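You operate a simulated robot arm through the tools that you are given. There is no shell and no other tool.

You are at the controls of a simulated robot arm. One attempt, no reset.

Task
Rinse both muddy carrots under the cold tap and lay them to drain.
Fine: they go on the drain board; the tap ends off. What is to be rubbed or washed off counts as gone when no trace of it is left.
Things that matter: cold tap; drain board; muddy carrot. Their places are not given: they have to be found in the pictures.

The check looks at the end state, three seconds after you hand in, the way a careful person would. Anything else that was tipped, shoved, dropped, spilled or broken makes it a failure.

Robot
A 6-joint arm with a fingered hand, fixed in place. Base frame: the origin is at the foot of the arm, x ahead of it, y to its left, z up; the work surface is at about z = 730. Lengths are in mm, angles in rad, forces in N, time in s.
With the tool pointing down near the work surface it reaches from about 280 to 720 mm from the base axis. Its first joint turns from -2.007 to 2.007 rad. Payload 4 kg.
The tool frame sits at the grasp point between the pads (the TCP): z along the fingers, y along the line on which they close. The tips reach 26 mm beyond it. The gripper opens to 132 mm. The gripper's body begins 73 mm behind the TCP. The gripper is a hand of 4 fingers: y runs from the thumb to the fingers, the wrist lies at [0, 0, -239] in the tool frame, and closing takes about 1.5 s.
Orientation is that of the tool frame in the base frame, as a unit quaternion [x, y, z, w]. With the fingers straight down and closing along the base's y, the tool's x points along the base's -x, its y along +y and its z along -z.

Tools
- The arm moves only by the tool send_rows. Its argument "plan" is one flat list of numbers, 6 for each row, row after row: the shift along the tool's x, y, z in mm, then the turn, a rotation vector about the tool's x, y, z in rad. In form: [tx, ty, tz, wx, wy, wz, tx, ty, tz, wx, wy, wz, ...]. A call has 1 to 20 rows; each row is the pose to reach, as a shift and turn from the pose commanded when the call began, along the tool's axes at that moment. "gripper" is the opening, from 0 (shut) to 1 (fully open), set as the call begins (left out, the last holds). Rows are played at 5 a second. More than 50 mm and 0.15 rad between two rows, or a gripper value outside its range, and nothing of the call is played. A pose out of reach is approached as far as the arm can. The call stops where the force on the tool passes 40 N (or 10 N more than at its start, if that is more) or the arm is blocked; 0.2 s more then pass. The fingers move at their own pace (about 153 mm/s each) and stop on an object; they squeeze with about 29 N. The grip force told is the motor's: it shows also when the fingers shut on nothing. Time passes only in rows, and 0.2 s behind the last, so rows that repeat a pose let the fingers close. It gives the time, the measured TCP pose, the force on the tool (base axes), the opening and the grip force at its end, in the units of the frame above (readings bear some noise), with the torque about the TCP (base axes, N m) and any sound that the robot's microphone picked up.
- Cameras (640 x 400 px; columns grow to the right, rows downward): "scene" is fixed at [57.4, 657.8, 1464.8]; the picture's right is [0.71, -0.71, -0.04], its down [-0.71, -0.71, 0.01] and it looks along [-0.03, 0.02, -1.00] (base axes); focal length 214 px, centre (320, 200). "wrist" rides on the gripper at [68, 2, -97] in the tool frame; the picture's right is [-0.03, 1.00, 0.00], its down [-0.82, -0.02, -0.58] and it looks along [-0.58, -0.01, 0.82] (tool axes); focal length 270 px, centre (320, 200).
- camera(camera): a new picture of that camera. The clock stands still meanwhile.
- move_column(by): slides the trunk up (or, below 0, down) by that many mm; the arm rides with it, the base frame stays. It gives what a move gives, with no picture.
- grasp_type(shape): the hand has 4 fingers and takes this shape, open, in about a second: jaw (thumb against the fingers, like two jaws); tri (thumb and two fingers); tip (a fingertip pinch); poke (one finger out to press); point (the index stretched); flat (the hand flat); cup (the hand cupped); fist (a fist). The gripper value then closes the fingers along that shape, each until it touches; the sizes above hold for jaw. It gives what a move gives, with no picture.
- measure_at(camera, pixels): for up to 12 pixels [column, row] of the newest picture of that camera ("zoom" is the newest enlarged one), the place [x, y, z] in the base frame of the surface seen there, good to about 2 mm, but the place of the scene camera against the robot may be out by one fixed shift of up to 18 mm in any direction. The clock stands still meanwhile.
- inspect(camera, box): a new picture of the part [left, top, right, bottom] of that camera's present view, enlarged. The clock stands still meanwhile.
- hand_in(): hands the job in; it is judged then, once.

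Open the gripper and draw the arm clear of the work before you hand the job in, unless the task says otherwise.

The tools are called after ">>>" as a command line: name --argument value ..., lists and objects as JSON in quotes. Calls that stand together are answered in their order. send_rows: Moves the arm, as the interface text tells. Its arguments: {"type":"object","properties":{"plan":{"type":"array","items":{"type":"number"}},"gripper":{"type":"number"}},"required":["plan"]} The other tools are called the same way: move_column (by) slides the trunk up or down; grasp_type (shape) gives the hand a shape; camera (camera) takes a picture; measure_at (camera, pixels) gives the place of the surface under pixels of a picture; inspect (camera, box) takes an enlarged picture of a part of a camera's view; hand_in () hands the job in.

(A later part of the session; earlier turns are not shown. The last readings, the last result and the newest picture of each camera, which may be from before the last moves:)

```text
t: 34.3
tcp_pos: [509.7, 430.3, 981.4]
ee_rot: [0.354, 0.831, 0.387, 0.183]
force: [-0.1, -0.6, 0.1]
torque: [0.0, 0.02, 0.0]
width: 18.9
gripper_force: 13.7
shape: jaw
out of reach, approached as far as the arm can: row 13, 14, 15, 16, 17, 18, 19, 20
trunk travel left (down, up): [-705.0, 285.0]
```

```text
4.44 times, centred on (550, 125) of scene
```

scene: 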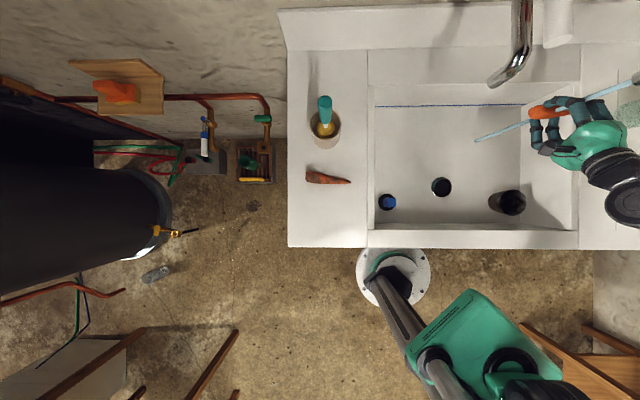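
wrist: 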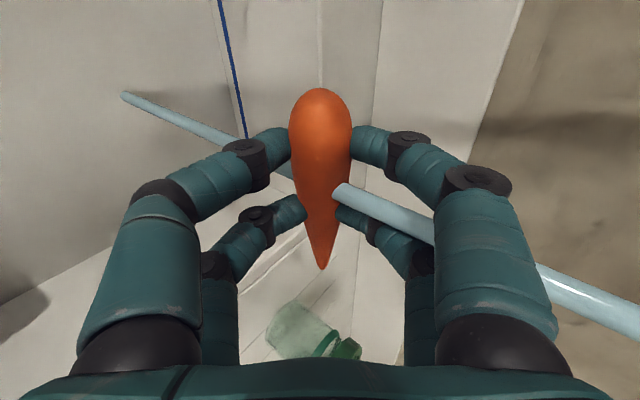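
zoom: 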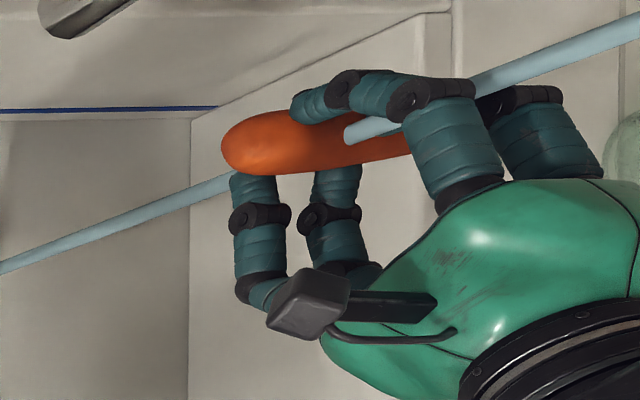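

Only a very faint shade may remain near the middle, so I keep sweeping the carrot back and forth in the stream with a small roll.

>>> send_rows --plan '[8, 0, 0, 0, 0, 0, 16, 0, 0, 0, 0, 0, 24, 0, 0, 0, 0, 0, 32, 0, 0, 0, 0, 0, 40, 0, 0, 0, 0, 0, 48, 0, 0, 0, 0, 0, 56, 0, -1, 0, 0, 0, 64, 0, -1, 0, 0, 0, 64, 0, -1, 0.06, 0, 0, 56, 0, -1, 0.12, 0, 0, 48, 0, 0, 0.18, 0, 0, 40, 0, 0, 0.2, 0, 0, 32, 0, 0, 0.2, 0, 0, 24, 0, 0, 0.2, 0, 0, 16, 0, 0, 0.2, 0, 0, 8, 0, 0, 0.2, 0, 0, 0, 0, 0, 0.2, 0, 0, -8, 0, 0, 0.2, 0, 0, -16, 0, 0, 0.2, 0, 0, -24, 0, 0, 0.2, 0, 0]'

>>> camera --camera "wrist"

>>> inspect --camera "wrist" --box '[260, 70, 400, 280]'

>>> inspect --camera "scene" --box '[480, 80, 640, 200]'

```text
t: 38.5
tcp_pos: [527.3, 414.4, 977.8]
ee_rot: [0.369, 0.866, 0.305, 0.144]
force: [0.0, 0.3, -2.1]
torque: [0.01, 0.01, -0.05]
width: 18.7
gripper_force: 13.8
shape: jaw
out of reach, approached as far as the arm can: row 10, 11, 12
trunk travel left (down, up): [-705.0, 285.0]
```

```text
taken
```

wrist: 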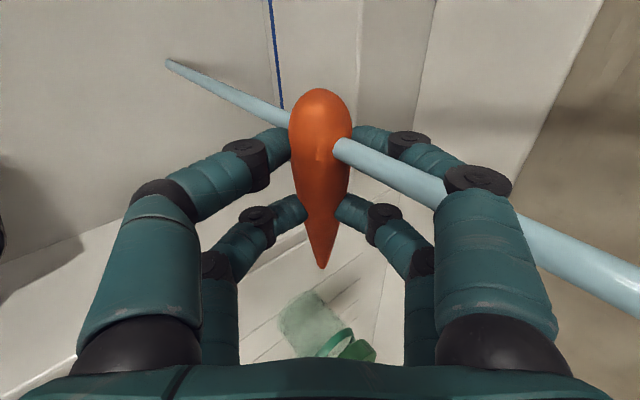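

```text
1.90 times, centred on (330, 175) of wrist
```

zoom: 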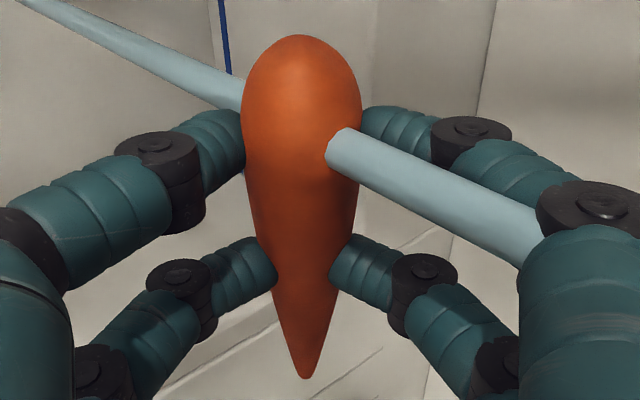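

```text
3.33 times, centred on (560, 140) of scene
```

zoom: 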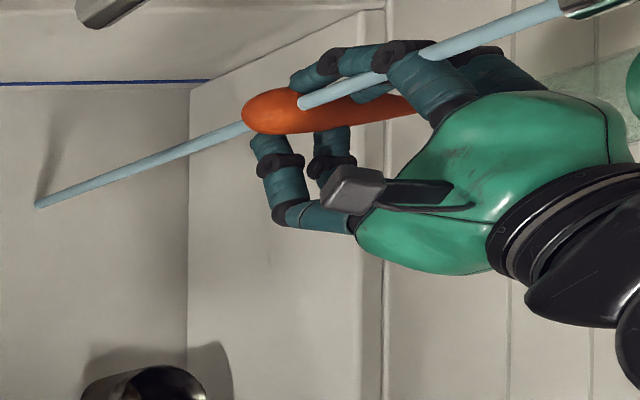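

It looks clean from both cameras. I finish by passing the thick end and then the whole length once more through the stream.

>>> send_rows --plan '[-8, 0, 0, 0, 0, 0, -14, 0, 0, 0, 0, 0, -18, 0, 0, 0, 0, 0, -18, 0, 0, 0, 0, 0, -10, 0, 0, 0, 0, 0, -2, 0, 0, 0, 0, 0, 6, 0, 0, 0, 0, 0, 14, 0, 0, 0, 0, 0, 22, 0, 0, 0, 0, 0, 30, 0, 0, 0, 0, 0, 38, 0, 0, 0, 0, 0, 46, 0, 0, 0, 0, 0, 54, 0, 0, 0, 0, 0, 62, 0, 0, 0, 0, 0, 70, 0, 0, 0, 0, 0, 78, 0, 0, 0, 0, 0, 86, 0, 0, 0, 0, 0, 94, 0, 0, 0, 0, 0, 102, 0, 0, 0, 0, 0, 110, 0, 0, 0, 0, 0]'

>>> camera --camera "wrist"

>>> inspect --camera "scene" --box '[460, 80, 620, 200]'

```text
t: 42.7
tcp_pos: [452.0, 495.2, 975.2]
ee_rot: [0.368, 0.866, 0.304, 0.144]
force: [0.2, 0.1, 0.5]
torque: [-0.04, 0.01, 0.01]
width: 18.8
gripper_force: 14.1
shape: jaw
trunk travel left (down, up): [-705.0, 285.0]
```

```text
taken
```

wrist: 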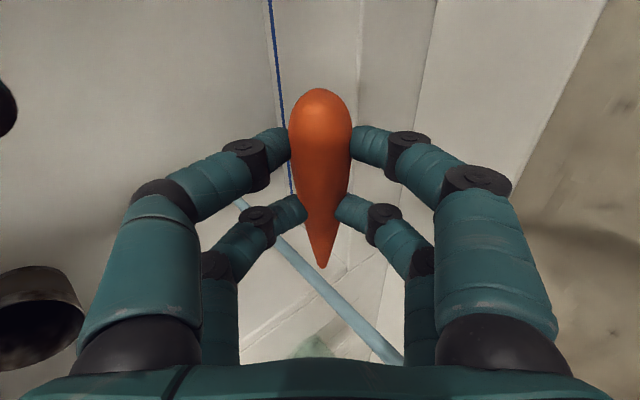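

```text
3.33 times, centred on (540, 140) of scene
```

zoom: 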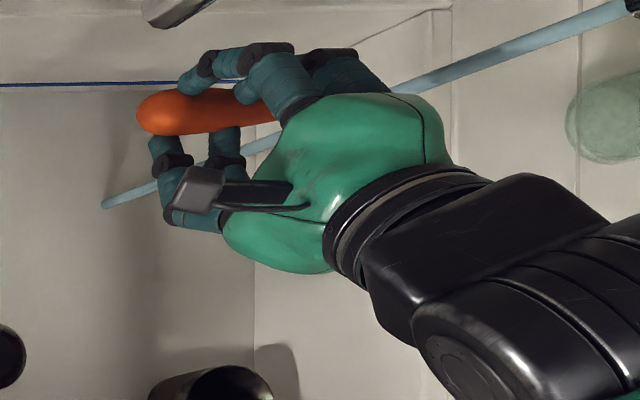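

The carrot is clean all over as far as visible. I retreat from the stream towards the robot and straighten the hand to point down.

>>> send_rows --plan '[-1, -24, -28, 0, 0, 0, -2, -48, -56, 0, 0, 0, -3, -72, -85, 0, 0, 0, -3, -72, -85, 0.115, 0, 0, -3, -72, -85, 0.23, 0, 0, -3, -72, -85, 0.345, 0, 0, -3, -72, -85, 0.46, 0, 0, -3, -72, -85, 0.575, 0, 0, -3, -72, -85, 0.69, 0, 0]'

>>> camera --camera "wrist"

```text
t: 44.7
tcp_pos: [374.3, 416.9, 994.8]
ee_rot: [0.394, 0.919, -0.006, 0.011]
force: [-0.8, -0.2, -0.1]
torque: [0.0, 0.03, 0.0]
width: 18.4
gripper_force: 14.2
shape: jaw
trunk travel left (down, up): [-705.0, 285.0]
```

```text
taken
```

wrist: 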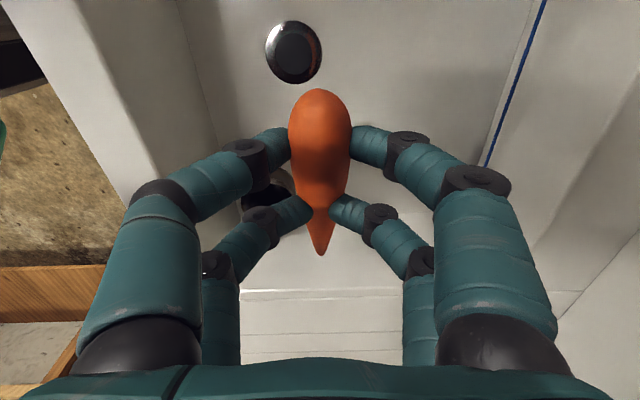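

The clean carrot is still held, its tip now at (320,253). I carry it over the basin's right rim to above the free part of the drain board.

>>> send_rows --plan '[-40, -1, 0, 0, 0, 0, -80, -2, 0, 0, 0, 0, -120, -4, 0, 0, 0, 0, -160, -5, 0, 0, 0, 0, -200, -6, 0, 0, 0, 0, -240, -7, 0, 0, 0, 0, -280, -9, 0, 0, 0, 0, -320, -10, 0, 0, 0, 0, -360, -11, 0, 0, 0, 0]'

>>> camera --camera "wrist"

>>> camera --camera "scene"

```text
t: 46.7
tcp_pos: [615.3, 152.0, 1004.5]
ee_rot: [0.396, 0.918, -0.006, 0.012]
force: [0.6, -0.8, -1.3]
torque: [-0.01, 0.0, 0.03]
width: 18.3
gripper_force: 14.1
shape: jaw
trunk travel left (down, up): [-705.0, 285.0]
```

```text
taken
```

wrist: 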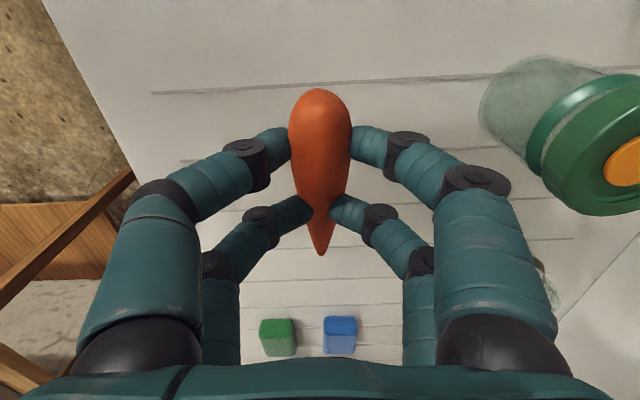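

```text
taken
```

scene: 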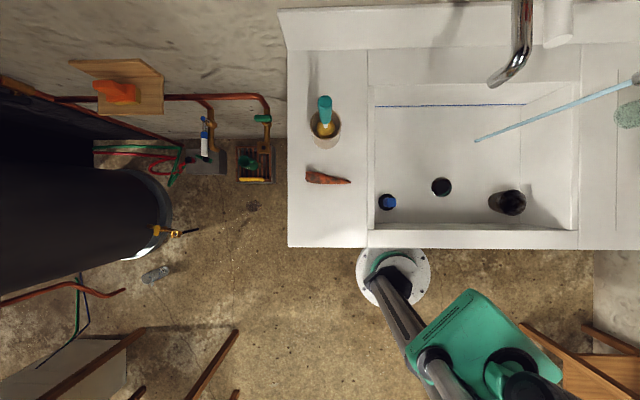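

The hand is over the drain board, with the green-lidded jar on the right at (560,150). I measure distances before lowering.

>>> measure_at --camera "wrist" --pixels '[[530, 140], [560, 195], [485, 100], [320, 250], [320, 110], [320, 180], [260, 100], [250, 290], [370, 290], [480, 220], [320, 70], [340, 330]]'

```text
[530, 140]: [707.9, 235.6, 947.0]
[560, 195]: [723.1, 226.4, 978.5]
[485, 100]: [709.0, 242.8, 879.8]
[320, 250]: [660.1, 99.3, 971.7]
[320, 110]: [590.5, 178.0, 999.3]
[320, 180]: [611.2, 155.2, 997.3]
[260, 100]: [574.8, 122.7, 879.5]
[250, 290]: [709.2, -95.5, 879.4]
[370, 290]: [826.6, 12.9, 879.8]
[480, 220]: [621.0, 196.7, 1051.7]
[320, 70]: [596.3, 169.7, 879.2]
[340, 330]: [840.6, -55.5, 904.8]
```

The carrot's tip is at z≈972, slightly below its thick end, and the jar is about 120 mm away. I lower until the tip just touches the board.

>>> send_rows --plan '[0, 0, 25, 0, 0, 0, 0, 0, 50, 0, 0, 0, 0, 0, 68, 0, 0, 0, 0, 0, 78, 0, 0, 0, 0, 0, 84, 0, 0, 0, 0, 0, 88, 0, 0, 0]'

>>> camera --camera "wrist"

```text
t: 48.1
tcp_pos: [617.5, 147.4, 916.2]
ee_rot: [0.394, 0.919, -0.005, 0.012]
force: [-1.3, 1.6, 4.2]
torque: [-0.27, -0.26, 0.04]
width: 18.4
gripper_force: 13.9
shape: jaw
trunk travel left (down, up): [-705.0, 285.0]
```

```text
taken
```

wrist: 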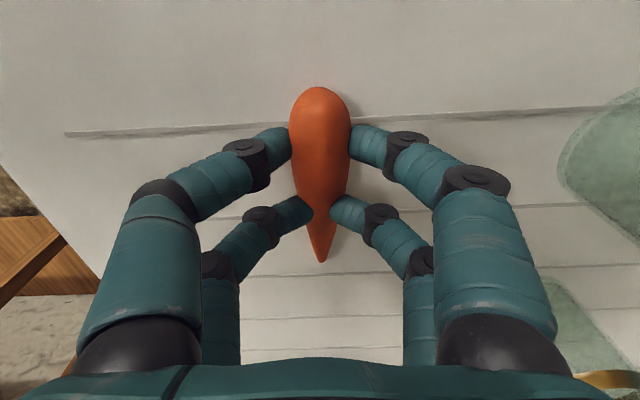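

A 4 N contact shows the tip is on the board. I lower 4 mm more to seat the carrot and then open the fingers partly.

>>> send_rows --plan '[0, 0, 2, 0, 0, 0, 0, 0, 4, 0, 0, 0]'

>>> send_rows --plan '[0, 0, 0, 0, 0, 0, 0, 0, 0, 0, 0, 0, 0, 0, 0, 0, 0, 0, 0, 0, 0, 0, 0, 0]' --gripper 0.45

>>> camera --camera "wrist"

```text
t: 48.7
tcp_pos: [616.0, 147.2, 913.0]
ee_rot: [0.395, 0.919, -0.005, 0.014]
force: [-0.8, 0.4, 11.6]
torque: [-0.36, -0.39, -0.01]
width: 18.7
gripper_force: 13.9
shape: jaw
trunk travel left (down, up): [-705.0, 285.0]
```

```text
t: 49.7
tcp_pos: [616.2, 146.6, 911.8]
ee_rot: [0.394, 0.919, -0.006, 0.011]
force: [-0.8, -0.7, -0.5]
torque: [-0.01, 0.0, 0.01]
width: 58.7
gripper_force: 0.1
shape: jaw
trunk travel left (down, up): [-705.0, 285.0]
```

```text
taken
```

wrist: 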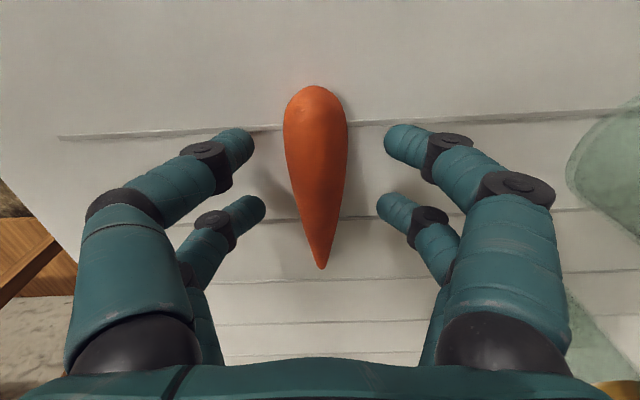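

The carrot lies on the drain board. I lift the hand straight up and take an enlarged look.

>>> send_rows --plan '[0, 0, -15, 0, 0, 0, 0, 0, -40, 0, 0, 0, 0, 0, -80, 0, 0, 0, 0, 0, -120, 0, 0, 0]' --gripper 0.45

>>> camera --camera "wrist"

>>> inspect --camera "wrist" --box '[250, 20, 400, 180]'

```text
t: 50.7
tcp_pos: [613.1, 151.3, 1031.2]
ee_rot: [0.395, 0.918, -0.006, 0.012]
force: [-0.4, 0.0, 0.1]
torque: [0.01, -0.02, 0.0]
width: 59.0
gripper_force: 0.0
shape: jaw
trunk travel left (down, up): [-705.0, 285.0]
```

```text
taken
```

wrist: 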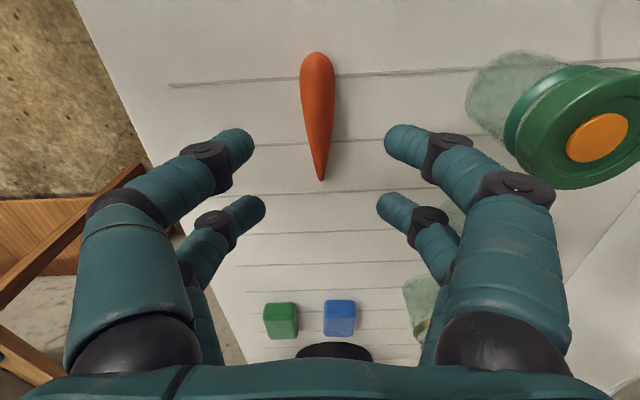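

```text
2.50 times, centred on (325, 100) of wrist
```

zoom: 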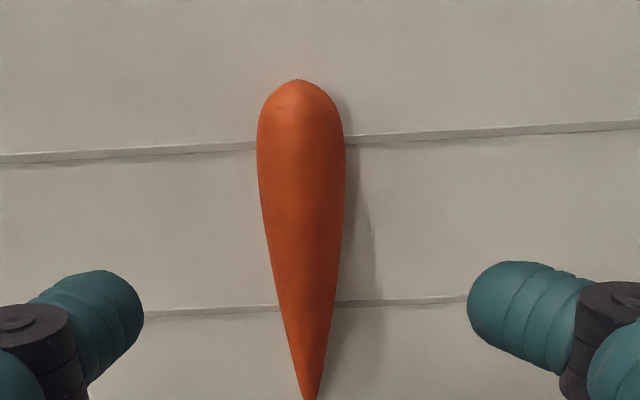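

The rinsed carrot is clean and lies across the grooves, clear of the jar. I raise the trunk 100 mm and travel back along the front of the sink to above the second carrot.

>>> move_column --by 100

>>> send_rows --plan '[45, -1, -1, 0, 0.01, 0, 90, -2, -2, 0, 0.027, 0, 135, -3, -4, 0, 0.027, 0, 180, -4, -5, 0, 0.027, 0, 225, -5, -6, 0, 0.027, 0, 270, -6, -7, 0, 0.027, 0, 315, -7, -9, 0, 0.027, 0, 360, -9, -10, 0, 0.027, 0, 405, -10, -11, 0, 0.027, 0, 450, -11, -12, 0, 0.027, 0, 495, -12, -14, 0, 0.027, 0, 540, -13, -15, 0, 0.027, 0, 585, -14, -16, 0, 0.027, 0, 630, -15, -17, 0, 0.027, 0, 675, -16, -18, 0, 0.027, 0, 720, -17, -20, 0, 0.027, 0, 760, -18, -21, 0, 0.027, 0]' --gripper 0.45

>>> camera --camera "wrist"

>>> camera --camera "scene"

```text
t: 52.1
tcp_pos: [612.5, 150.8, 1131.8]
ee_rot: [0.395, 0.918, -0.005, 0.011]
force: [-0.4, -0.4, 0.3]
torque: [0.02, 0.0, 0.0]
width: 59.1
gripper_force: 0.1
shape: jaw
trunk travel left (down, up): [-805.0, 185.0]
```

```text
t: 55.7
tcp_pos: [87.9, 642.5, 1121.0]
ee_rot: [0.395, 0.919, 0.0, -0.001]
force: [1.2, -0.3, 0.2]
torque: [0.02, 0.02, 0.0]
width: 59.0
gripper_force: 0.1
shape: jaw
out of reach, approached as far as the arm can: row 16, 17
trunk travel left (down, up): [-805.0, 185.0]
```

```text
taken
```

wrist: 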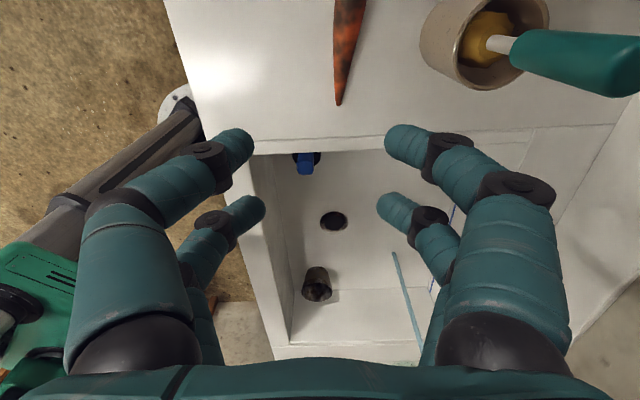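

```text
taken
```

scene: 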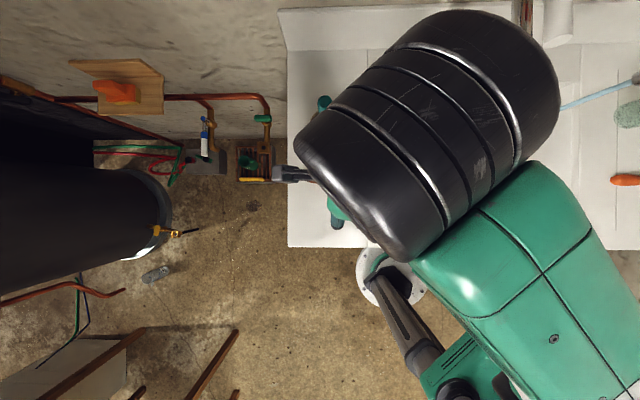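

The reach limit stops the hand at (88,642). The carrot's tip is at (338,103) and the brush cup at (490,45). I measure carrot, cup and brush before going lower.

>>> measure_at --camera "wrist" --pixels '[[339, 100], [343, 70], [346, 40], [350, 10], [425, 40], [440, 75], [480, 90], [520, 60], [580, 60], [630, 80], [548, 20], [500, 45]]'

```text
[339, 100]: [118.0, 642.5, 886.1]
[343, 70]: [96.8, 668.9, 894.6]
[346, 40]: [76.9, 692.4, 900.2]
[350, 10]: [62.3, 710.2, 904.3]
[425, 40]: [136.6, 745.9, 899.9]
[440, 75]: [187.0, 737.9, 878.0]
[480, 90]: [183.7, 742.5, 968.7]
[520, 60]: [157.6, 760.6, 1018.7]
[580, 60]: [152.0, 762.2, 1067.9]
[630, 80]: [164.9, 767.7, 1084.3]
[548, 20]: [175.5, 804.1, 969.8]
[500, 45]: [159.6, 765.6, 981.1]
```

The cup and brush stay about 74 mm and 99 mm to the side of the planned grip, enough clearance. I lower to z≈990 here and then move over the second carrot, aligning the hand with it.

>>> send_rows --plan '[0, 0, 44, 0, 0, 0, 0, 0, 88, 0, 0, 0, 0, 0, 131, 0, 0, 0.02, 20, 10, 131, 0, 0, 0.045, 40, 20, 131, 0, 0, 0.045, 52, 26, 131, 0, 0, 0.045]' --gripper 0.5

>>> camera --camera "wrist"

```text
t: 57.1
tcp_pos: [74.4, 680.9, 990.8]
ee_rot: [0.416, 0.91, -0.001, -0.001]
force: [0.1, 0.1, 0.1]
torque: [-0.01, 0.02, 0.0]
width: 65.4
gripper_force: 0.1
shape: jaw
out of reach, approached as far as the arm can: row 6
trunk travel left (down, up): [-805.0, 185.0]
```

```text
taken
```

wrist: 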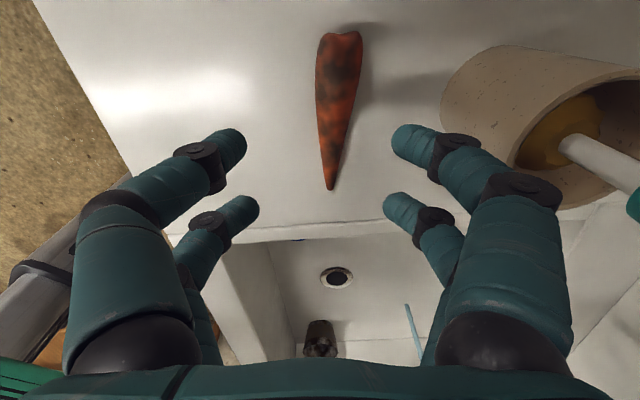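

The carrot runs from (340,38) to (330,188) in the picture. I measure it again for the final alignment.

>>> measure_at --camera "wrist" --pixels '[[330, 184], [333, 150], [336, 110], [338, 75], [340, 42], [318, 80], [360, 80], [345, 120], [324, 120], [445, 100], [460, 150], [520, 170]]'

```text
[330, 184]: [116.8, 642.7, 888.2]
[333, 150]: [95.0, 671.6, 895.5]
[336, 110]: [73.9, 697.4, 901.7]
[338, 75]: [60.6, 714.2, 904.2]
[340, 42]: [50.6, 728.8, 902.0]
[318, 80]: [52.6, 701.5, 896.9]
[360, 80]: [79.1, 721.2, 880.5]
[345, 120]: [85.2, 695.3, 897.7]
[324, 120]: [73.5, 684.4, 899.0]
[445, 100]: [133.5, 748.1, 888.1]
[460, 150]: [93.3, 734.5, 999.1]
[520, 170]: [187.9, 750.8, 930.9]
```

The axis runs at about -52° through (73,699). I shift 10 mm sideways, turn 3° more, and lower to z≈940 for a check.

>>> send_rows --plan '[0, 4, 10, 0, 0, 0.028, 1, 8, 25, 0, 0, 0.056, 1.8, 10.3, 40, 0, 0, 0.056, 1.8, 10.3, 50, 0, 0, 0.056]' --gripper 0.5

>>> camera --camera "wrist"

```text
t: 58.1
tcp_pos: [79.5, 688.0, 941.3]
ee_rot: [0.441, 0.897, -0.001, -0.001]
force: [-0.4, 0.1, -0.7]
torque: [0.01, -0.02, 0.02]
width: 65.7
gripper_force: 0.0
shape: jaw
trunk travel left (down, up): [-805.0, 185.0]
```

```text
taken
```

wrist: 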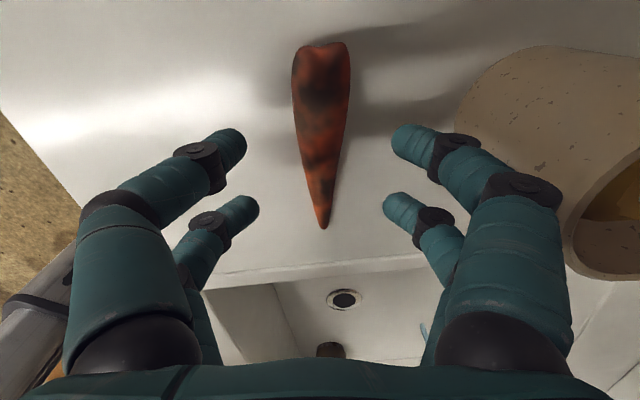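

The carrot is centred ((321,48) to (323,228)). I lower to grasp height and close.

>>> send_rows --plan '[0, 0, 12, 0, 0, 0, 2, 0, 22, 0, 0, 0, 2, 0, 28, 0, 0, 0, 2, 0, 32, 0, 0, 0]' --gripper 0.5

>>> send_rows --plan '[0, 0, 0, 0, 0, 0, 0, 0, 0, 0, 0, 0, 0, 0, 0, 0, 0, 0, 0, 0, 0, 0, 0, 0, 0, 0, 0, 0, 0, 0, 0, 0, 0, 0, 0, 0, 0, 0, 0, 0, 0, 0]' --gripper 0.0

>>> camera --camera "wrist"

```text
t: 59.1
tcp_pos: [79.5, 692.5, 908.6]
ee_rot: [0.441, 0.898, 0.0, 0.0]
force: [0.2, -0.3, -0.7]
torque: [-0.03, 0.0, 0.03]
width: 65.3
gripper_force: 0.0
shape: jaw
trunk travel left (down, up): [-805.0, 185.0]
```

```text
t: 60.7
tcp_pos: [78.9, 691.3, 908.0]
ee_rot: [0.44, 0.898, -0.001, -0.001]
force: [0.3, -0.6, 0.4]
torque: [-0.01, 0.04, -0.03]
width: 15.5
gripper_force: 14.1
shape: jaw
trunk travel left (down, up): [-805.0, 185.0]
```

```text
taken
```

wrist: 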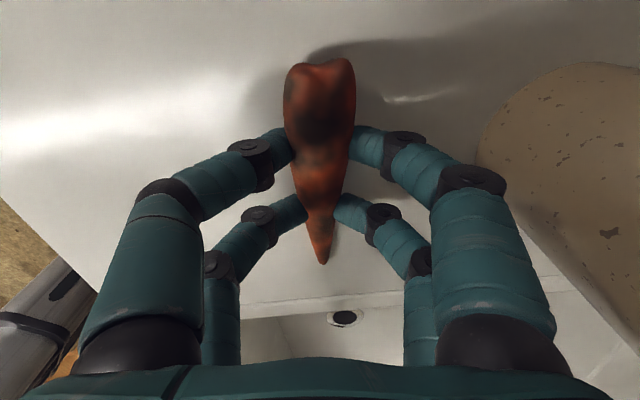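

The second carrot is gripped (width 15.5, 14 N). I lift it, draw back from the cup, and carry it over the basin to the left of the stream.

>>> send_rows --plan '[0, 0, -12, 0, 0, 0, -1, -8, -28, 0, 0, 0, -3, -18, -46, 0, 0, 0, -4, -30, -65, 0, 0, 0, -44, -20, -70, 0, 0, -0.014, -84, -10, -75, 0, 0, -0.028, -125, 0, -75, 0, 0, -0.042, -165, 10, -75, 0, 0, -0.056, -205, 21, -75, 0, 0, -0.07, -245, 31, -75, 0, 0, -0.084, -286, 41, -75, 0, 0, -0.098, -326, 51, -75, 0, 0, -0.112, -366, 61, -75, 0, 0, -0.126]'

>>> camera --camera "wrist"

>>> camera --camera "scene"

```text
t: 63.5
tcp_pos: [350.3, 438.3, 982.9]
ee_rot: [0.383, 0.924, 0.0, -0.001]
force: [0.1, -0.5, -1.0]
torque: [-0.03, 0.0, -0.01]
width: 15.3
gripper_force: 14.0
shape: jaw
trunk travel left (down, up): [-805.0, 185.0]
```

```text
taken
```

wrist: 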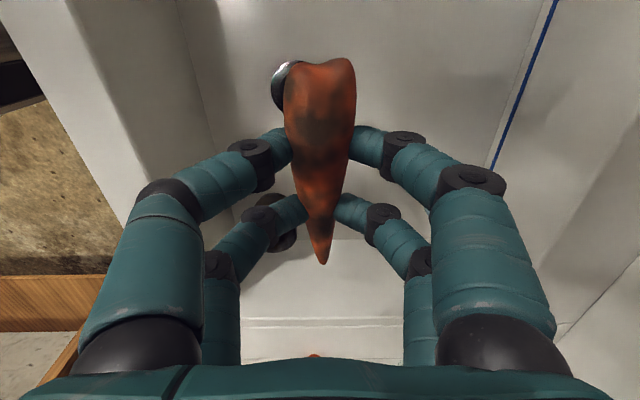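

```text
taken
```

scene: 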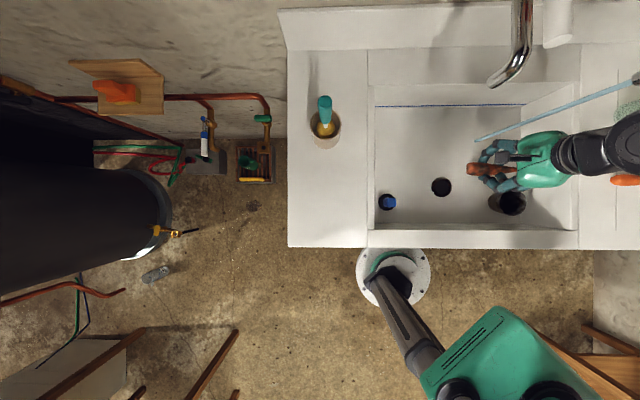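

Same start point as before. I drop the trunk 100 mm (the height at which tilting worked), then raise and tilt the hand while moving forward to the stream's line.

>>> move_column --by -100

>>> send_rows --plan '[0, 10, -12, -0.1, 0, 0, 0, 22, -24, -0.21, 0, 0, 0, 35, -36, -0.32, 0, 0, 0, 48, -48, -0.43, 0, 0, 0, 61, -60, -0.54, 0, 0, 0, 75, -70, -0.65, 0, 0, 0, 89, -79, -0.76, 0, 0, 0, 103, -87, -0.85, 0, 0]'

>>> camera --camera "wrist"

```text
t: 64.8
tcp_pos: [350.1, 439.9, 882.7]
ee_rot: [0.383, 0.924, -0.001, -0.001]
force: [0.4, 0.1, -1.4]
torque: [0.02, -0.03, 0.03]
width: 15.1
gripper_force: 13.7
shape: jaw
trunk travel left (down, up): [-705.0, 285.0]
```

```text
t: 66.6
tcp_pos: [419.4, 507.5, 963.7]
ee_rot: [0.354, 0.849, 0.362, 0.154]
force: [-0.7, 0.1, -0.5]
torque: [-0.05, 0.01, 0.02]
width: 15.1
gripper_force: 14.0
shape: jaw
out of reach, approached as far as the arm can: row 7, 8
trunk travel left (down, up): [-705.0, 285.0]
```

```text
taken
```

wrist: 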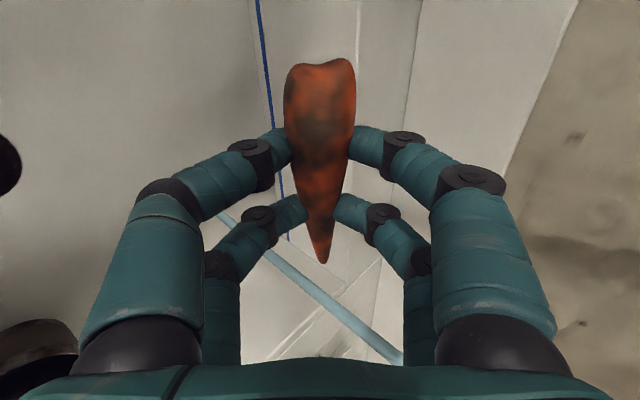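

I measure the carrot's tip, middle, thick end and the stream again to align them.

>>> measure_at --camera "wrist" --pixels '[[322, 258], [321, 235], [320, 180], [320, 100], [320, 70], [320, 300], [290, 275], [350, 324]]'

```text
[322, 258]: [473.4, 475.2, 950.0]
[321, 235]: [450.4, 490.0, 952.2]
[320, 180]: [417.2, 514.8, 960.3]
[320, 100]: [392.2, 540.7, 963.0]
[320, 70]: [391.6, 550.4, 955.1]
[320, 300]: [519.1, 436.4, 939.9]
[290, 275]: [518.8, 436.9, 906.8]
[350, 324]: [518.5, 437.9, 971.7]
```

The carrot's axis is ~5 mm short in v and the tip ~60 mm short in u. I correct and sweep the tip half through the stream and back.

>>> send_rows --plan '[-25, 3.5, 3.6, 0, 0, 0, -50, 3.5, 3.8, 0, 0, 0, -58, 3.5, 3.8, 0, 0, 0, -66, 3.5, 3.8, 0, 0, 0, -74, 3.5, 3.8, 0, 0, 0, -82, 3.5, 3.8, 0, 0, 0, -90, 3.5, 3.8, 0, 0, 0, -98, 3.5, 3.8, 0, 0, 0, -106, 3.5, 3.8, 0, 0, 0, -112, 3.5, 3.8, 0, 0, 0, -106, 3.5, 3.8, 0, 0, 0, -98, 3.5, 3.8, 0, 0, 0, -90, 3.5, 3.8, 0, 0, 0, -82, 3.5, 3.8, 0, 0, 0, -74, 3.5, 3.8, 0, 0, 0, -66, 3.5, 3.8, 0, 0, 0, -74, 3.5, 3.8, 0, 0, 0, -82, 3.5, 3.8, 0, 0, 0, -90, 3.5, 3.8, 0, 0, 0, -98, 3.5, 3.8, 0, 0, 0]'

>>> camera --camera "wrist"

>>> inspect --camera "wrist" --box '[260, 40, 400, 280]'

```text
t: 70.8
tcp_pos: [486.3, 439.8, 960.7]
ee_rot: [0.357, 0.846, 0.36, 0.163]
force: [-0.7, 0.6, -0.9]
torque: [-0.01, -0.03, 0.01]
width: 15.0
gripper_force: 14.3
shape: jaw
out of reach, approached as far as the arm can: row 8, 9, 10, 11, 12, 20
trunk travel left (down, up): [-705.0, 285.0]
```

```text
taken
```

wrist: 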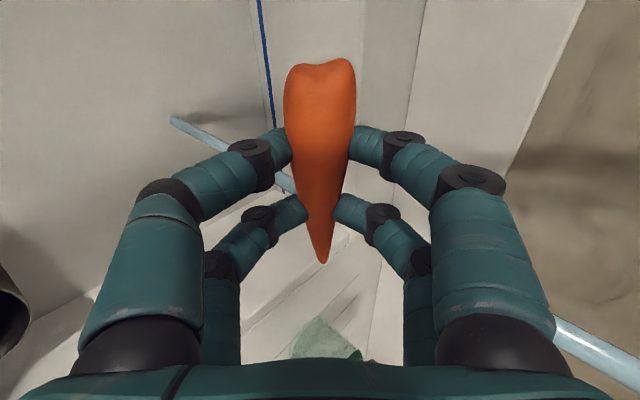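

```text
1.67 times, centred on (330, 160) of wrist
```

zoom: 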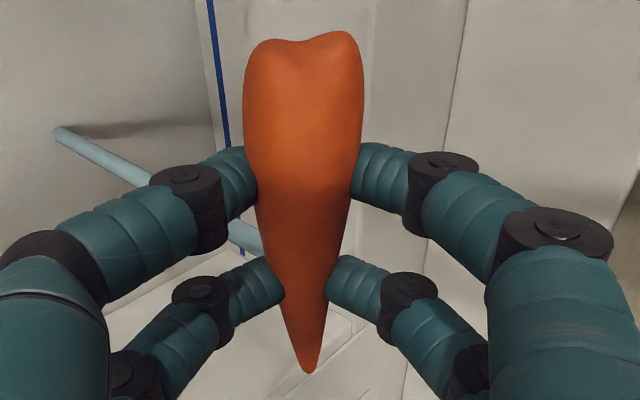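

The second carrot also looks clean after a few seconds. I keep rinsing with a reduced tilt, passing its thick end and full length through the stream.

>>> send_rows --plan '[0, 0, 0, 0.08, 0, 0, 0, 0, 0, 0.16, 0, 0, -8, 0, 0, 0.16, 0, 0, -16, 0, 0, 0.16, 0, 0, -24, 0, 0, 0.16, 0, 0, -32, 0, 0, 0.16, 0, 0, -40, 0, 0, 0.16, 0, 0, -48, 0, 0, 0.16, 0, 0, -56, 0, 0, 0.16, 0, 0, -64, 0, 0, 0.16, 0, 0, -70, 0, 0, 0.16, 0, 0, -64, 0, 0, 0.16, 0, 0, -56, 0, 0, 0.16, 0, 0, -48, 0, 0, 0.16, 0, 0, -40, 0, 0, 0.16, 0, 0, -32, 0, 0, 0.16, 0, 0, -24, 0, 0, 0.16, 0, 0, -16, 0, 0, 0.16, 0, 0, -8, 0, 0, 0.16, 0, 0, 0, 0, 0, 0.16, 0, 0]'

>>> camera --camera "wrist"

>>> inspect --camera "scene" --box '[480, 80, 640, 200]'

```text
t: 75.0
tcp_pos: [492.6, 440.4, 967.2]
ee_rot: [0.361, 0.869, 0.313, 0.129]
force: [0.4, -0.1, -0.9]
torque: [0.01, 0.01, 0.01]
width: 15.1
gripper_force: 14.0
shape: jaw
out of reach, approached as far as the arm can: row 2, 3, 4, 5, 6, 7, 8
trunk travel left (down, up): [-705.0, 285.0]
```

```text
taken
```

wrist: 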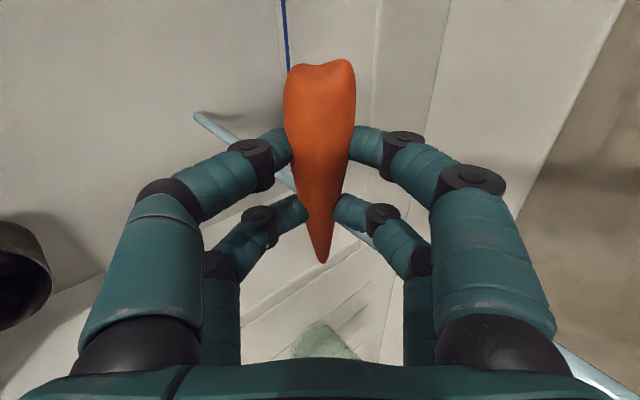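

```text
3.33 times, centred on (560, 140) of scene
```

zoom: 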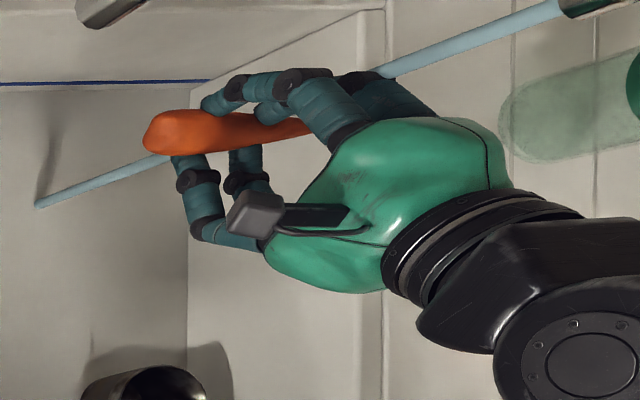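

In this picture the stream slips just behind the carrot, so the last sweep only grazed it. I move 6 mm forward and sweep again to be thorough.

>>> send_rows --plan '[0, 4.6, 3.8, 0, 0, 0, -10, 4.6, 3.8, 0, 0, 0, -20, 4.6, 3.8, 0, 0, 0, -30, 4.6, 3.8, 0, 0, 0, -40, 4.6, 3.8, 0, 0, 0, -50, 4.6, 3.8, 0, 0, 0, -60, 4.6, 3.8, 0, 0, 0, -68, 4.6, 3.8, 0, 0, 0, -68, 4.6, 3.8, 0, 0, 0, -60, 4.6, 3.8, 0, 0, 0, -50, 4.6, 3.8, 0, 0, 0]'

>>> camera --camera "wrist"

```text
t: 77.4
tcp_pos: [532.3, 409.0, 964.5]
ee_rot: [0.361, 0.869, 0.312, 0.129]
force: [-0.3, 0.4, -0.4]
torque: [0.02, 0.01, 0.0]
width: 15.3
gripper_force: 14.1
shape: jaw
trunk travel left (down, up): [-705.0, 285.0]
```

```text
taken
```

wrist: 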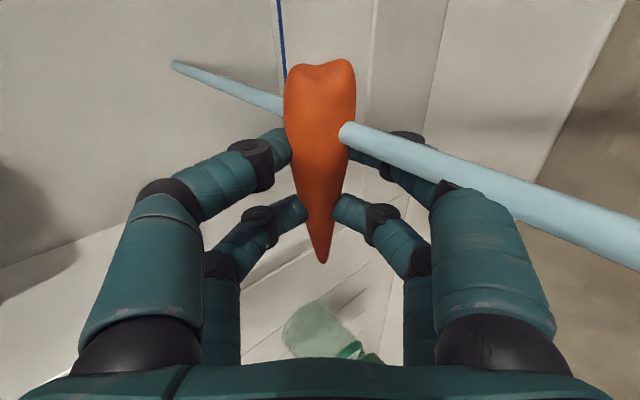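

Now the stream strikes the carrot squarely at (350,135). I sweep back along the whole length towards the tip.

>>> send_rows --plan '[0, 0, 0, 0, 0, 0, 6, 0, 0, 0, 0, 0, 12, 0, 0, 0, 0, 0, 18, 0, 0, 0, 0, 0, 25, 0, 0, 0, 0, 0, 32, 0, 0, 0, 0, 0, 39, 0, 0, 0, 0, 0, 46, 0, 0, 0, 0, 0, 53, 0, 0, 0, 0, 0, 60, 0, 0, 0, 0, 0, 67, 0, 0, 0, 0, 0, 74, 0, 0, 0, 0, 0, 81, 0, 0, 0, 0, 0, 88, 0, 0, 0, 0, 0, 95, 0, 0, 0, 0, 0, 102, 0, 0, 0, 0, 0, 112, 0, 0, 0, 0, 0, 124, 0, 0, 0, 0, 0]'

>>> camera --camera "wrist"

>>> inspect --camera "wrist" --box '[260, 40, 400, 280]'

>>> inspect --camera "scene" --box '[480, 80, 640, 200]'

```text
t: 81.2
tcp_pos: [445.9, 496.9, 967.0]
ee_rot: [0.361, 0.869, 0.312, 0.129]
force: [-0.3, -0.3, -0.7]
torque: [0.0, 0.03, 0.01]
width: 14.8
gripper_force: 13.9
shape: jaw
trunk travel left (down, up): [-705.0, 285.0]
```

```text
taken
```

wrist: 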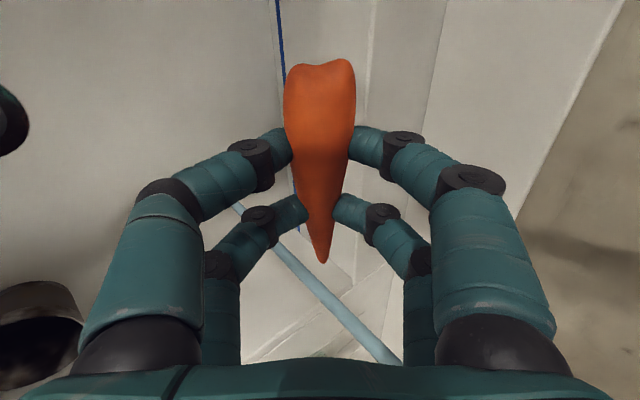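

```text
1.67 times, centred on (330, 160) of wrist
```

zoom: 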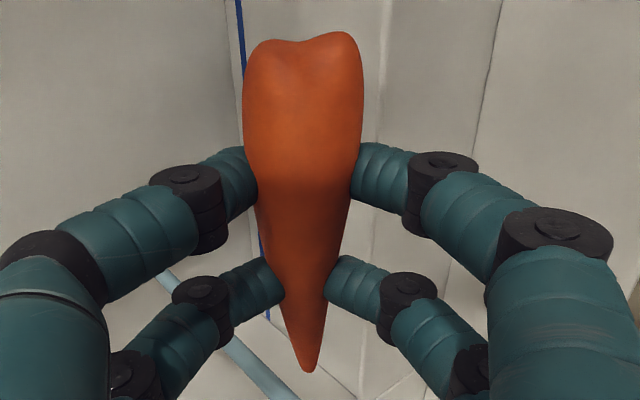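

```text
3.33 times, centred on (560, 140) of scene
```

zoom: 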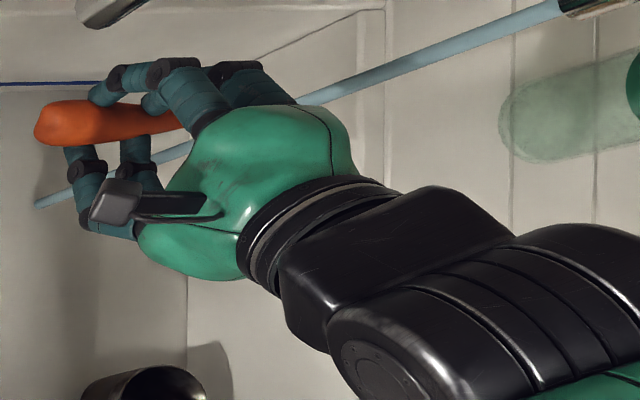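

Clean on every visible side. I retreat from the stream and straighten the hand as before.

>>> send_rows --plan '[0, -24, -28, 0, 0, 0, 0, -48, -56, 0, 0, 0, 0, -72, -85, 0, 0, 0, 0, -72, -85, 0.115, 0, 0, 0, -72, -85, 0.23, 0, 0, 0, -72, -85, 0.345, 0, 0, 0, -72, -85, 0.46, 0, 0, 0, -72, -85, 0.575, 0, 0, 0, -72, -85, 0.69, 0, 0]'

>>> camera --camera "wrist"

```text
t: 83.2
tcp_pos: [366.6, 420.1, 985.3]
ee_rot: [0.383, 0.924, -0.001, -0.001]
force: [0.3, 0.1, -1.0]
torque: [0.0, 0.01, 0.0]
width: 15.4
gripper_force: 13.6
shape: jaw
out of reach, approached as far as the arm can: row 4
trunk travel left (down, up): [-705.0, 285.0]
```

```text
taken
```

wrist: 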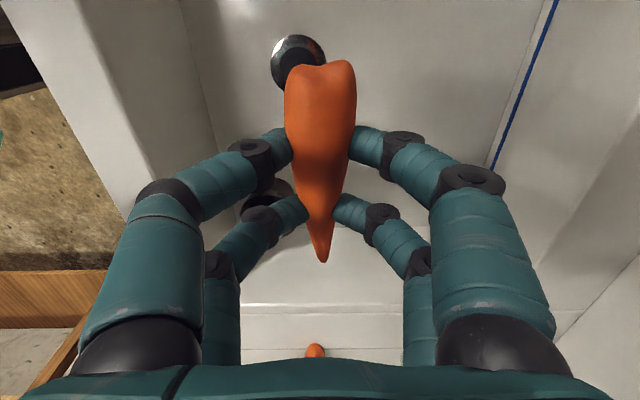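

The first carrot is visible ahead at (315,352). I carry the second one to the drain board about 85 mm nearer to the robot than the first.

>>> send_rows --plan '[-37, -10, 0, 0, 0, 0, -74, -20, 0, 0, 0, 0, -110, -30, 0, 0, 0, 0, -147, -40, 0, 0, 0, 0, -184, -50, 0, 0, 0, 0, -221, -60, 0, 0, 0, 0, -258, -70, 0, 0, 0, 0, -294, -81, 0, 0, 0, 0, -331, -91, 0, 0, 0, 0, -368, -101, 0, 0, 0, 0]'

>>> camera --camera "wrist"

>>> camera --camera "scene"

```text
t: 85.4
tcp_pos: [557.0, 85.4, 983.2]
ee_rot: [0.384, 0.923, 0.0, -0.002]
force: [0.3, -0.3, -0.6]
torque: [0.02, 0.01, 0.03]
width: 14.9
gripper_force: 13.6
shape: jaw
trunk travel left (down, up): [-705.0, 285.0]
```

```text
taken
```

wrist: 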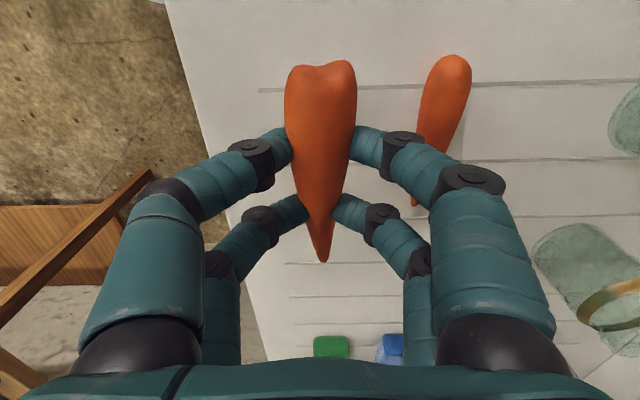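

```text
taken
```

scene: 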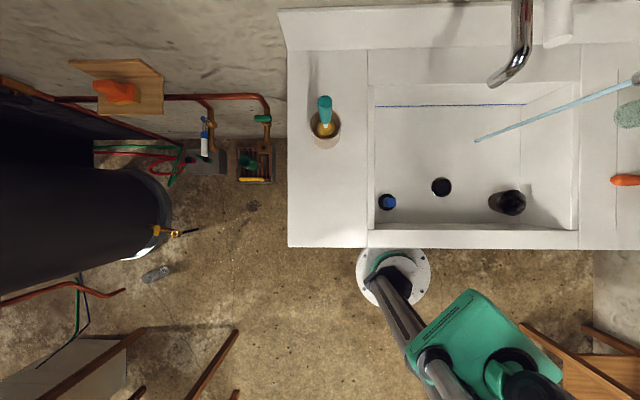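

Both clean carrots are in view. I measure the held carrot's tip, the first carrot and the board's front edge before lowering.

>>> measure_at --camera "wrist" --pixels '[[322, 256], [320, 180], [320, 80], [445, 70], [418, 195], [432, 120], [200, 120], [225, 185], [300, 60], [290, 300], [330, 345], [250, 300]]'

```text
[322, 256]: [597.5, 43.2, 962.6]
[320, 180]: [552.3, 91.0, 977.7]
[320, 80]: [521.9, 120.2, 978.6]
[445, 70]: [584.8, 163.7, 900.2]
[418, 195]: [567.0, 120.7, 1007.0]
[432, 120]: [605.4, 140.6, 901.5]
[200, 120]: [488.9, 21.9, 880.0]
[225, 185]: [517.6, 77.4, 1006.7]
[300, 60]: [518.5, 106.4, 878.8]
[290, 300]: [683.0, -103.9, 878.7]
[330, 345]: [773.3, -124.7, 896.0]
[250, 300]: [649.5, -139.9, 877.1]
```

The tip is 20 mm below the TCP as at pick-up, and the first carrot is about 85 mm away. I lower to z≈911, then open.

>>> send_rows --plan '[0, 0, 25, 0, 0, 0, 0, 0, 48, 0, 0, 0, 0, 0, 60, 0, 0, 0, 0, 0, 67, 0, 0, 0, 0, 0, 71, 0, 0, 0, 0, 0, 73, 0, 0, 0]'

>>> camera --camera "wrist"

```text
t: 86.8
tcp_pos: [554.9, 87.6, 913.0]
ee_rot: [0.384, 0.923, -0.001, 0.0]
force: [0.4, -0.4, -0.6]
torque: [-0.01, 0.02, -0.03]
width: 14.8
gripper_force: 14.2
shape: jaw
trunk travel left (down, up): [-705.0, 285.0]
```

```text
taken
```

wrist: 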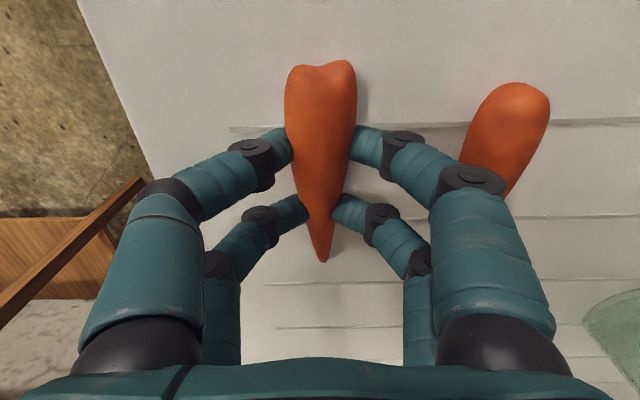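

No contact yet at z≈913, so I lower 4 mm more.

>>> send_rows --plan '[0, 0, 2, 0, 0, 0, 0, 0, 4, 0, 0, 0]'

>>> send_rows --plan '[0, 0, 0, 0, 0, 0, 0, 0, 0, 0, 0, 0, 0, 0, 0, 0, 0, 0, 0, 0, 0, 0, 0, 0]' --gripper 0.4

>>> camera --camera "wrist"

```text
t: 87.4
tcp_pos: [555.3, 86.9, 909.2]
ee_rot: [0.383, 0.924, 0.0, 0.0]
force: [-0.1, 0.0, 1.1]
torque: [-0.09, -0.1, 0.03]
width: 15.3
gripper_force: 14.1
shape: jaw
trunk travel left (down, up): [-705.0, 285.0]
```

```text
t: 88.4
tcp_pos: [554.4, 87.2, 907.7]
ee_rot: [0.384, 0.923, -0.001, -0.001]
force: [-0.2, -0.7, -0.4]
torque: [-0.02, 0.01, 0.04]
width: 52.3
gripper_force: 0.2
shape: jaw
trunk travel left (down, up): [-705.0, 285.0]
```

```text
taken
```

wrist: 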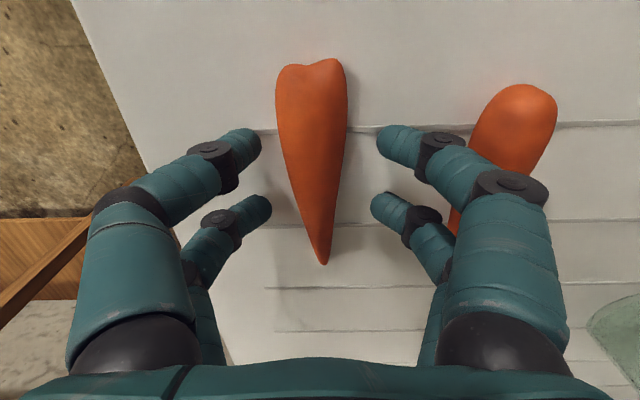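

The second carrot lies on the board. I lift away and inspect both carrots.

>>> send_rows --plan '[0, 0, -15, 0, 0, 0, 0, 0, -40, 0, 0, 0, 0, 0, -80, 0, 0, 0, 0, 0, -120, 0, 0, 0]' --gripper 0.4

>>> move_column --by 200

>>> camera --camera "wrist"

>>> inspect --camera "wrist" --box '[260, 0, 460, 130]'

```text
t: 89.4
tcp_pos: [555.8, 87.9, 1029.6]
ee_rot: [0.383, 0.924, -0.001, -0.001]
force: [0.0, 0.2, 0.6]
torque: [0.0, 0.0, -0.04]
width: 52.3
gripper_force: 0.0
shape: jaw
trunk travel left (down, up): [-705.0, 285.0]
```

```text
t: 91.6
tcp_pos: [555.7, 87.7, 1227.0]
ee_rot: [0.384, 0.923, -0.001, -0.001]
force: [0.4, -0.6, 0.7]
torque: [0.02, 0.05, 0.0]
width: 52.3
gripper_force: 0.0
shape: jaw
trunk travel left (down, up): [-905.0, 85.0]
```

```text
taken
```

wrist: 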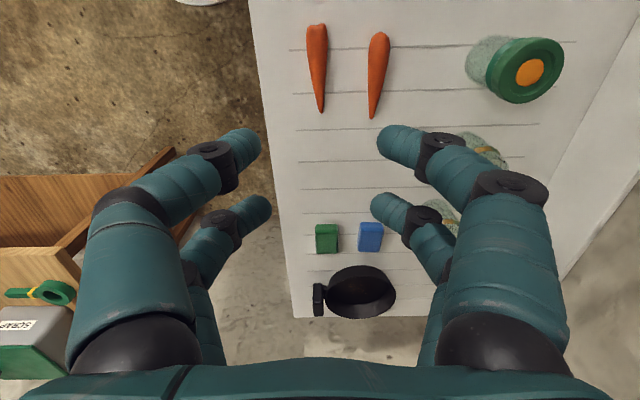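

```text
3.08 times, centred on (360, 65) of wrist
```

zoom: 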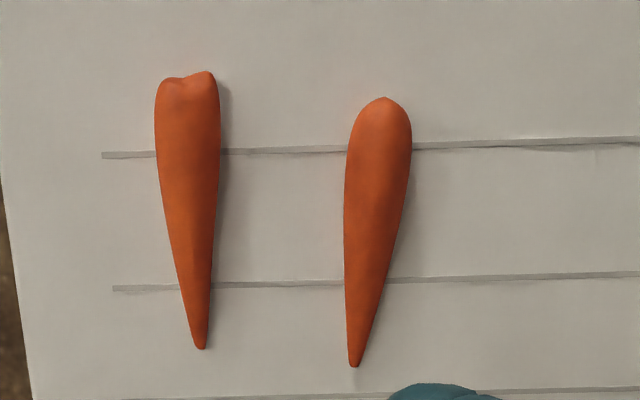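

Both carrots are clean and lie freely on the drain board, away from the jar and sponges. I raise the trunk and swing back to the cold lever, turning the hand to straddle it.

>>> move_column --by 80

>>> send_rows --plan '[20, 9, 0, 0, 0, -0.131, 40, 18, 0, 0, 0, -0.262, 60, 26, 0, 0, 0, -0.393, 79, 35, 0, 0, 0, -0.524, 99, 44, 0, 0, 0, -0.655, 119, 53, 0, 0, 0, -0.785, 139, 61, 0, 0, 0, -0.916, 159, 70, 0, 0, 0, -1.047, 179, 79, 0, 0, 0, -1.178, 198, 88, 0, 0, 0, -1.309, 218, 96, 0, 0, 0, -1.44, 238, 105, 0, 0, 0, -1.571]' --gripper 0.5

>>> camera --camera "wrist"

```text
t: 92.7
tcp_pos: [555.2, 87.5, 1307.9]
ee_rot: [0.384, 0.923, 0.0, -0.001]
force: [0.6, -0.3, 0.1]
torque: [0.03, -0.02, 0.02]
width: 52.3
gripper_force: 0.0
shape: jaw
trunk travel left (down, up): [-985.0, 5.0]
```

```text
t: 95.3
tcp_pos: [459.3, 330.8, 1308.3]
ee_rot: [-0.383, 0.924, 0.001, -0.002]
force: [0.5, 0.3, -0.7]
torque: [-0.02, -0.01, -0.01]
width: 65.5
gripper_force: 0.0
shape: jaw
trunk travel left (down, up): [-985.0, 5.0]
```

```text
taken
```

wrist: 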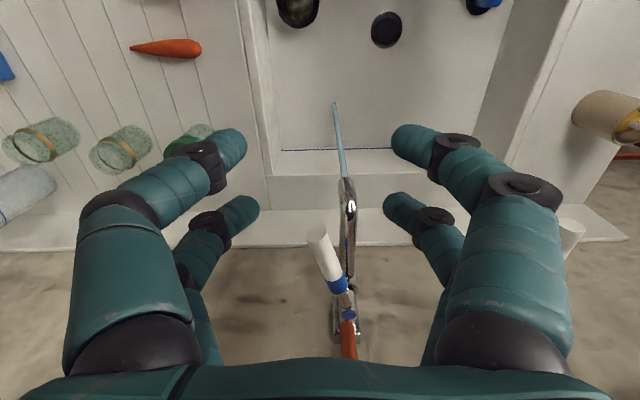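

The lever tip is at (318,232), turned to the side; the stream still runs. I measure it for the straddle.

>>> measure_at --camera "wrist" --pixels '[[317, 232], [322, 250], [330, 270], [337, 286], [347, 314], [346, 185], [349, 205]]'

```text
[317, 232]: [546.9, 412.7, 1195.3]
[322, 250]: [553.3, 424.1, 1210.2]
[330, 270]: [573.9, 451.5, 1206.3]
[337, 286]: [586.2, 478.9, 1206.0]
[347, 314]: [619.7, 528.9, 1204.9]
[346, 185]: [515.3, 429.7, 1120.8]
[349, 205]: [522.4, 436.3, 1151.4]
```

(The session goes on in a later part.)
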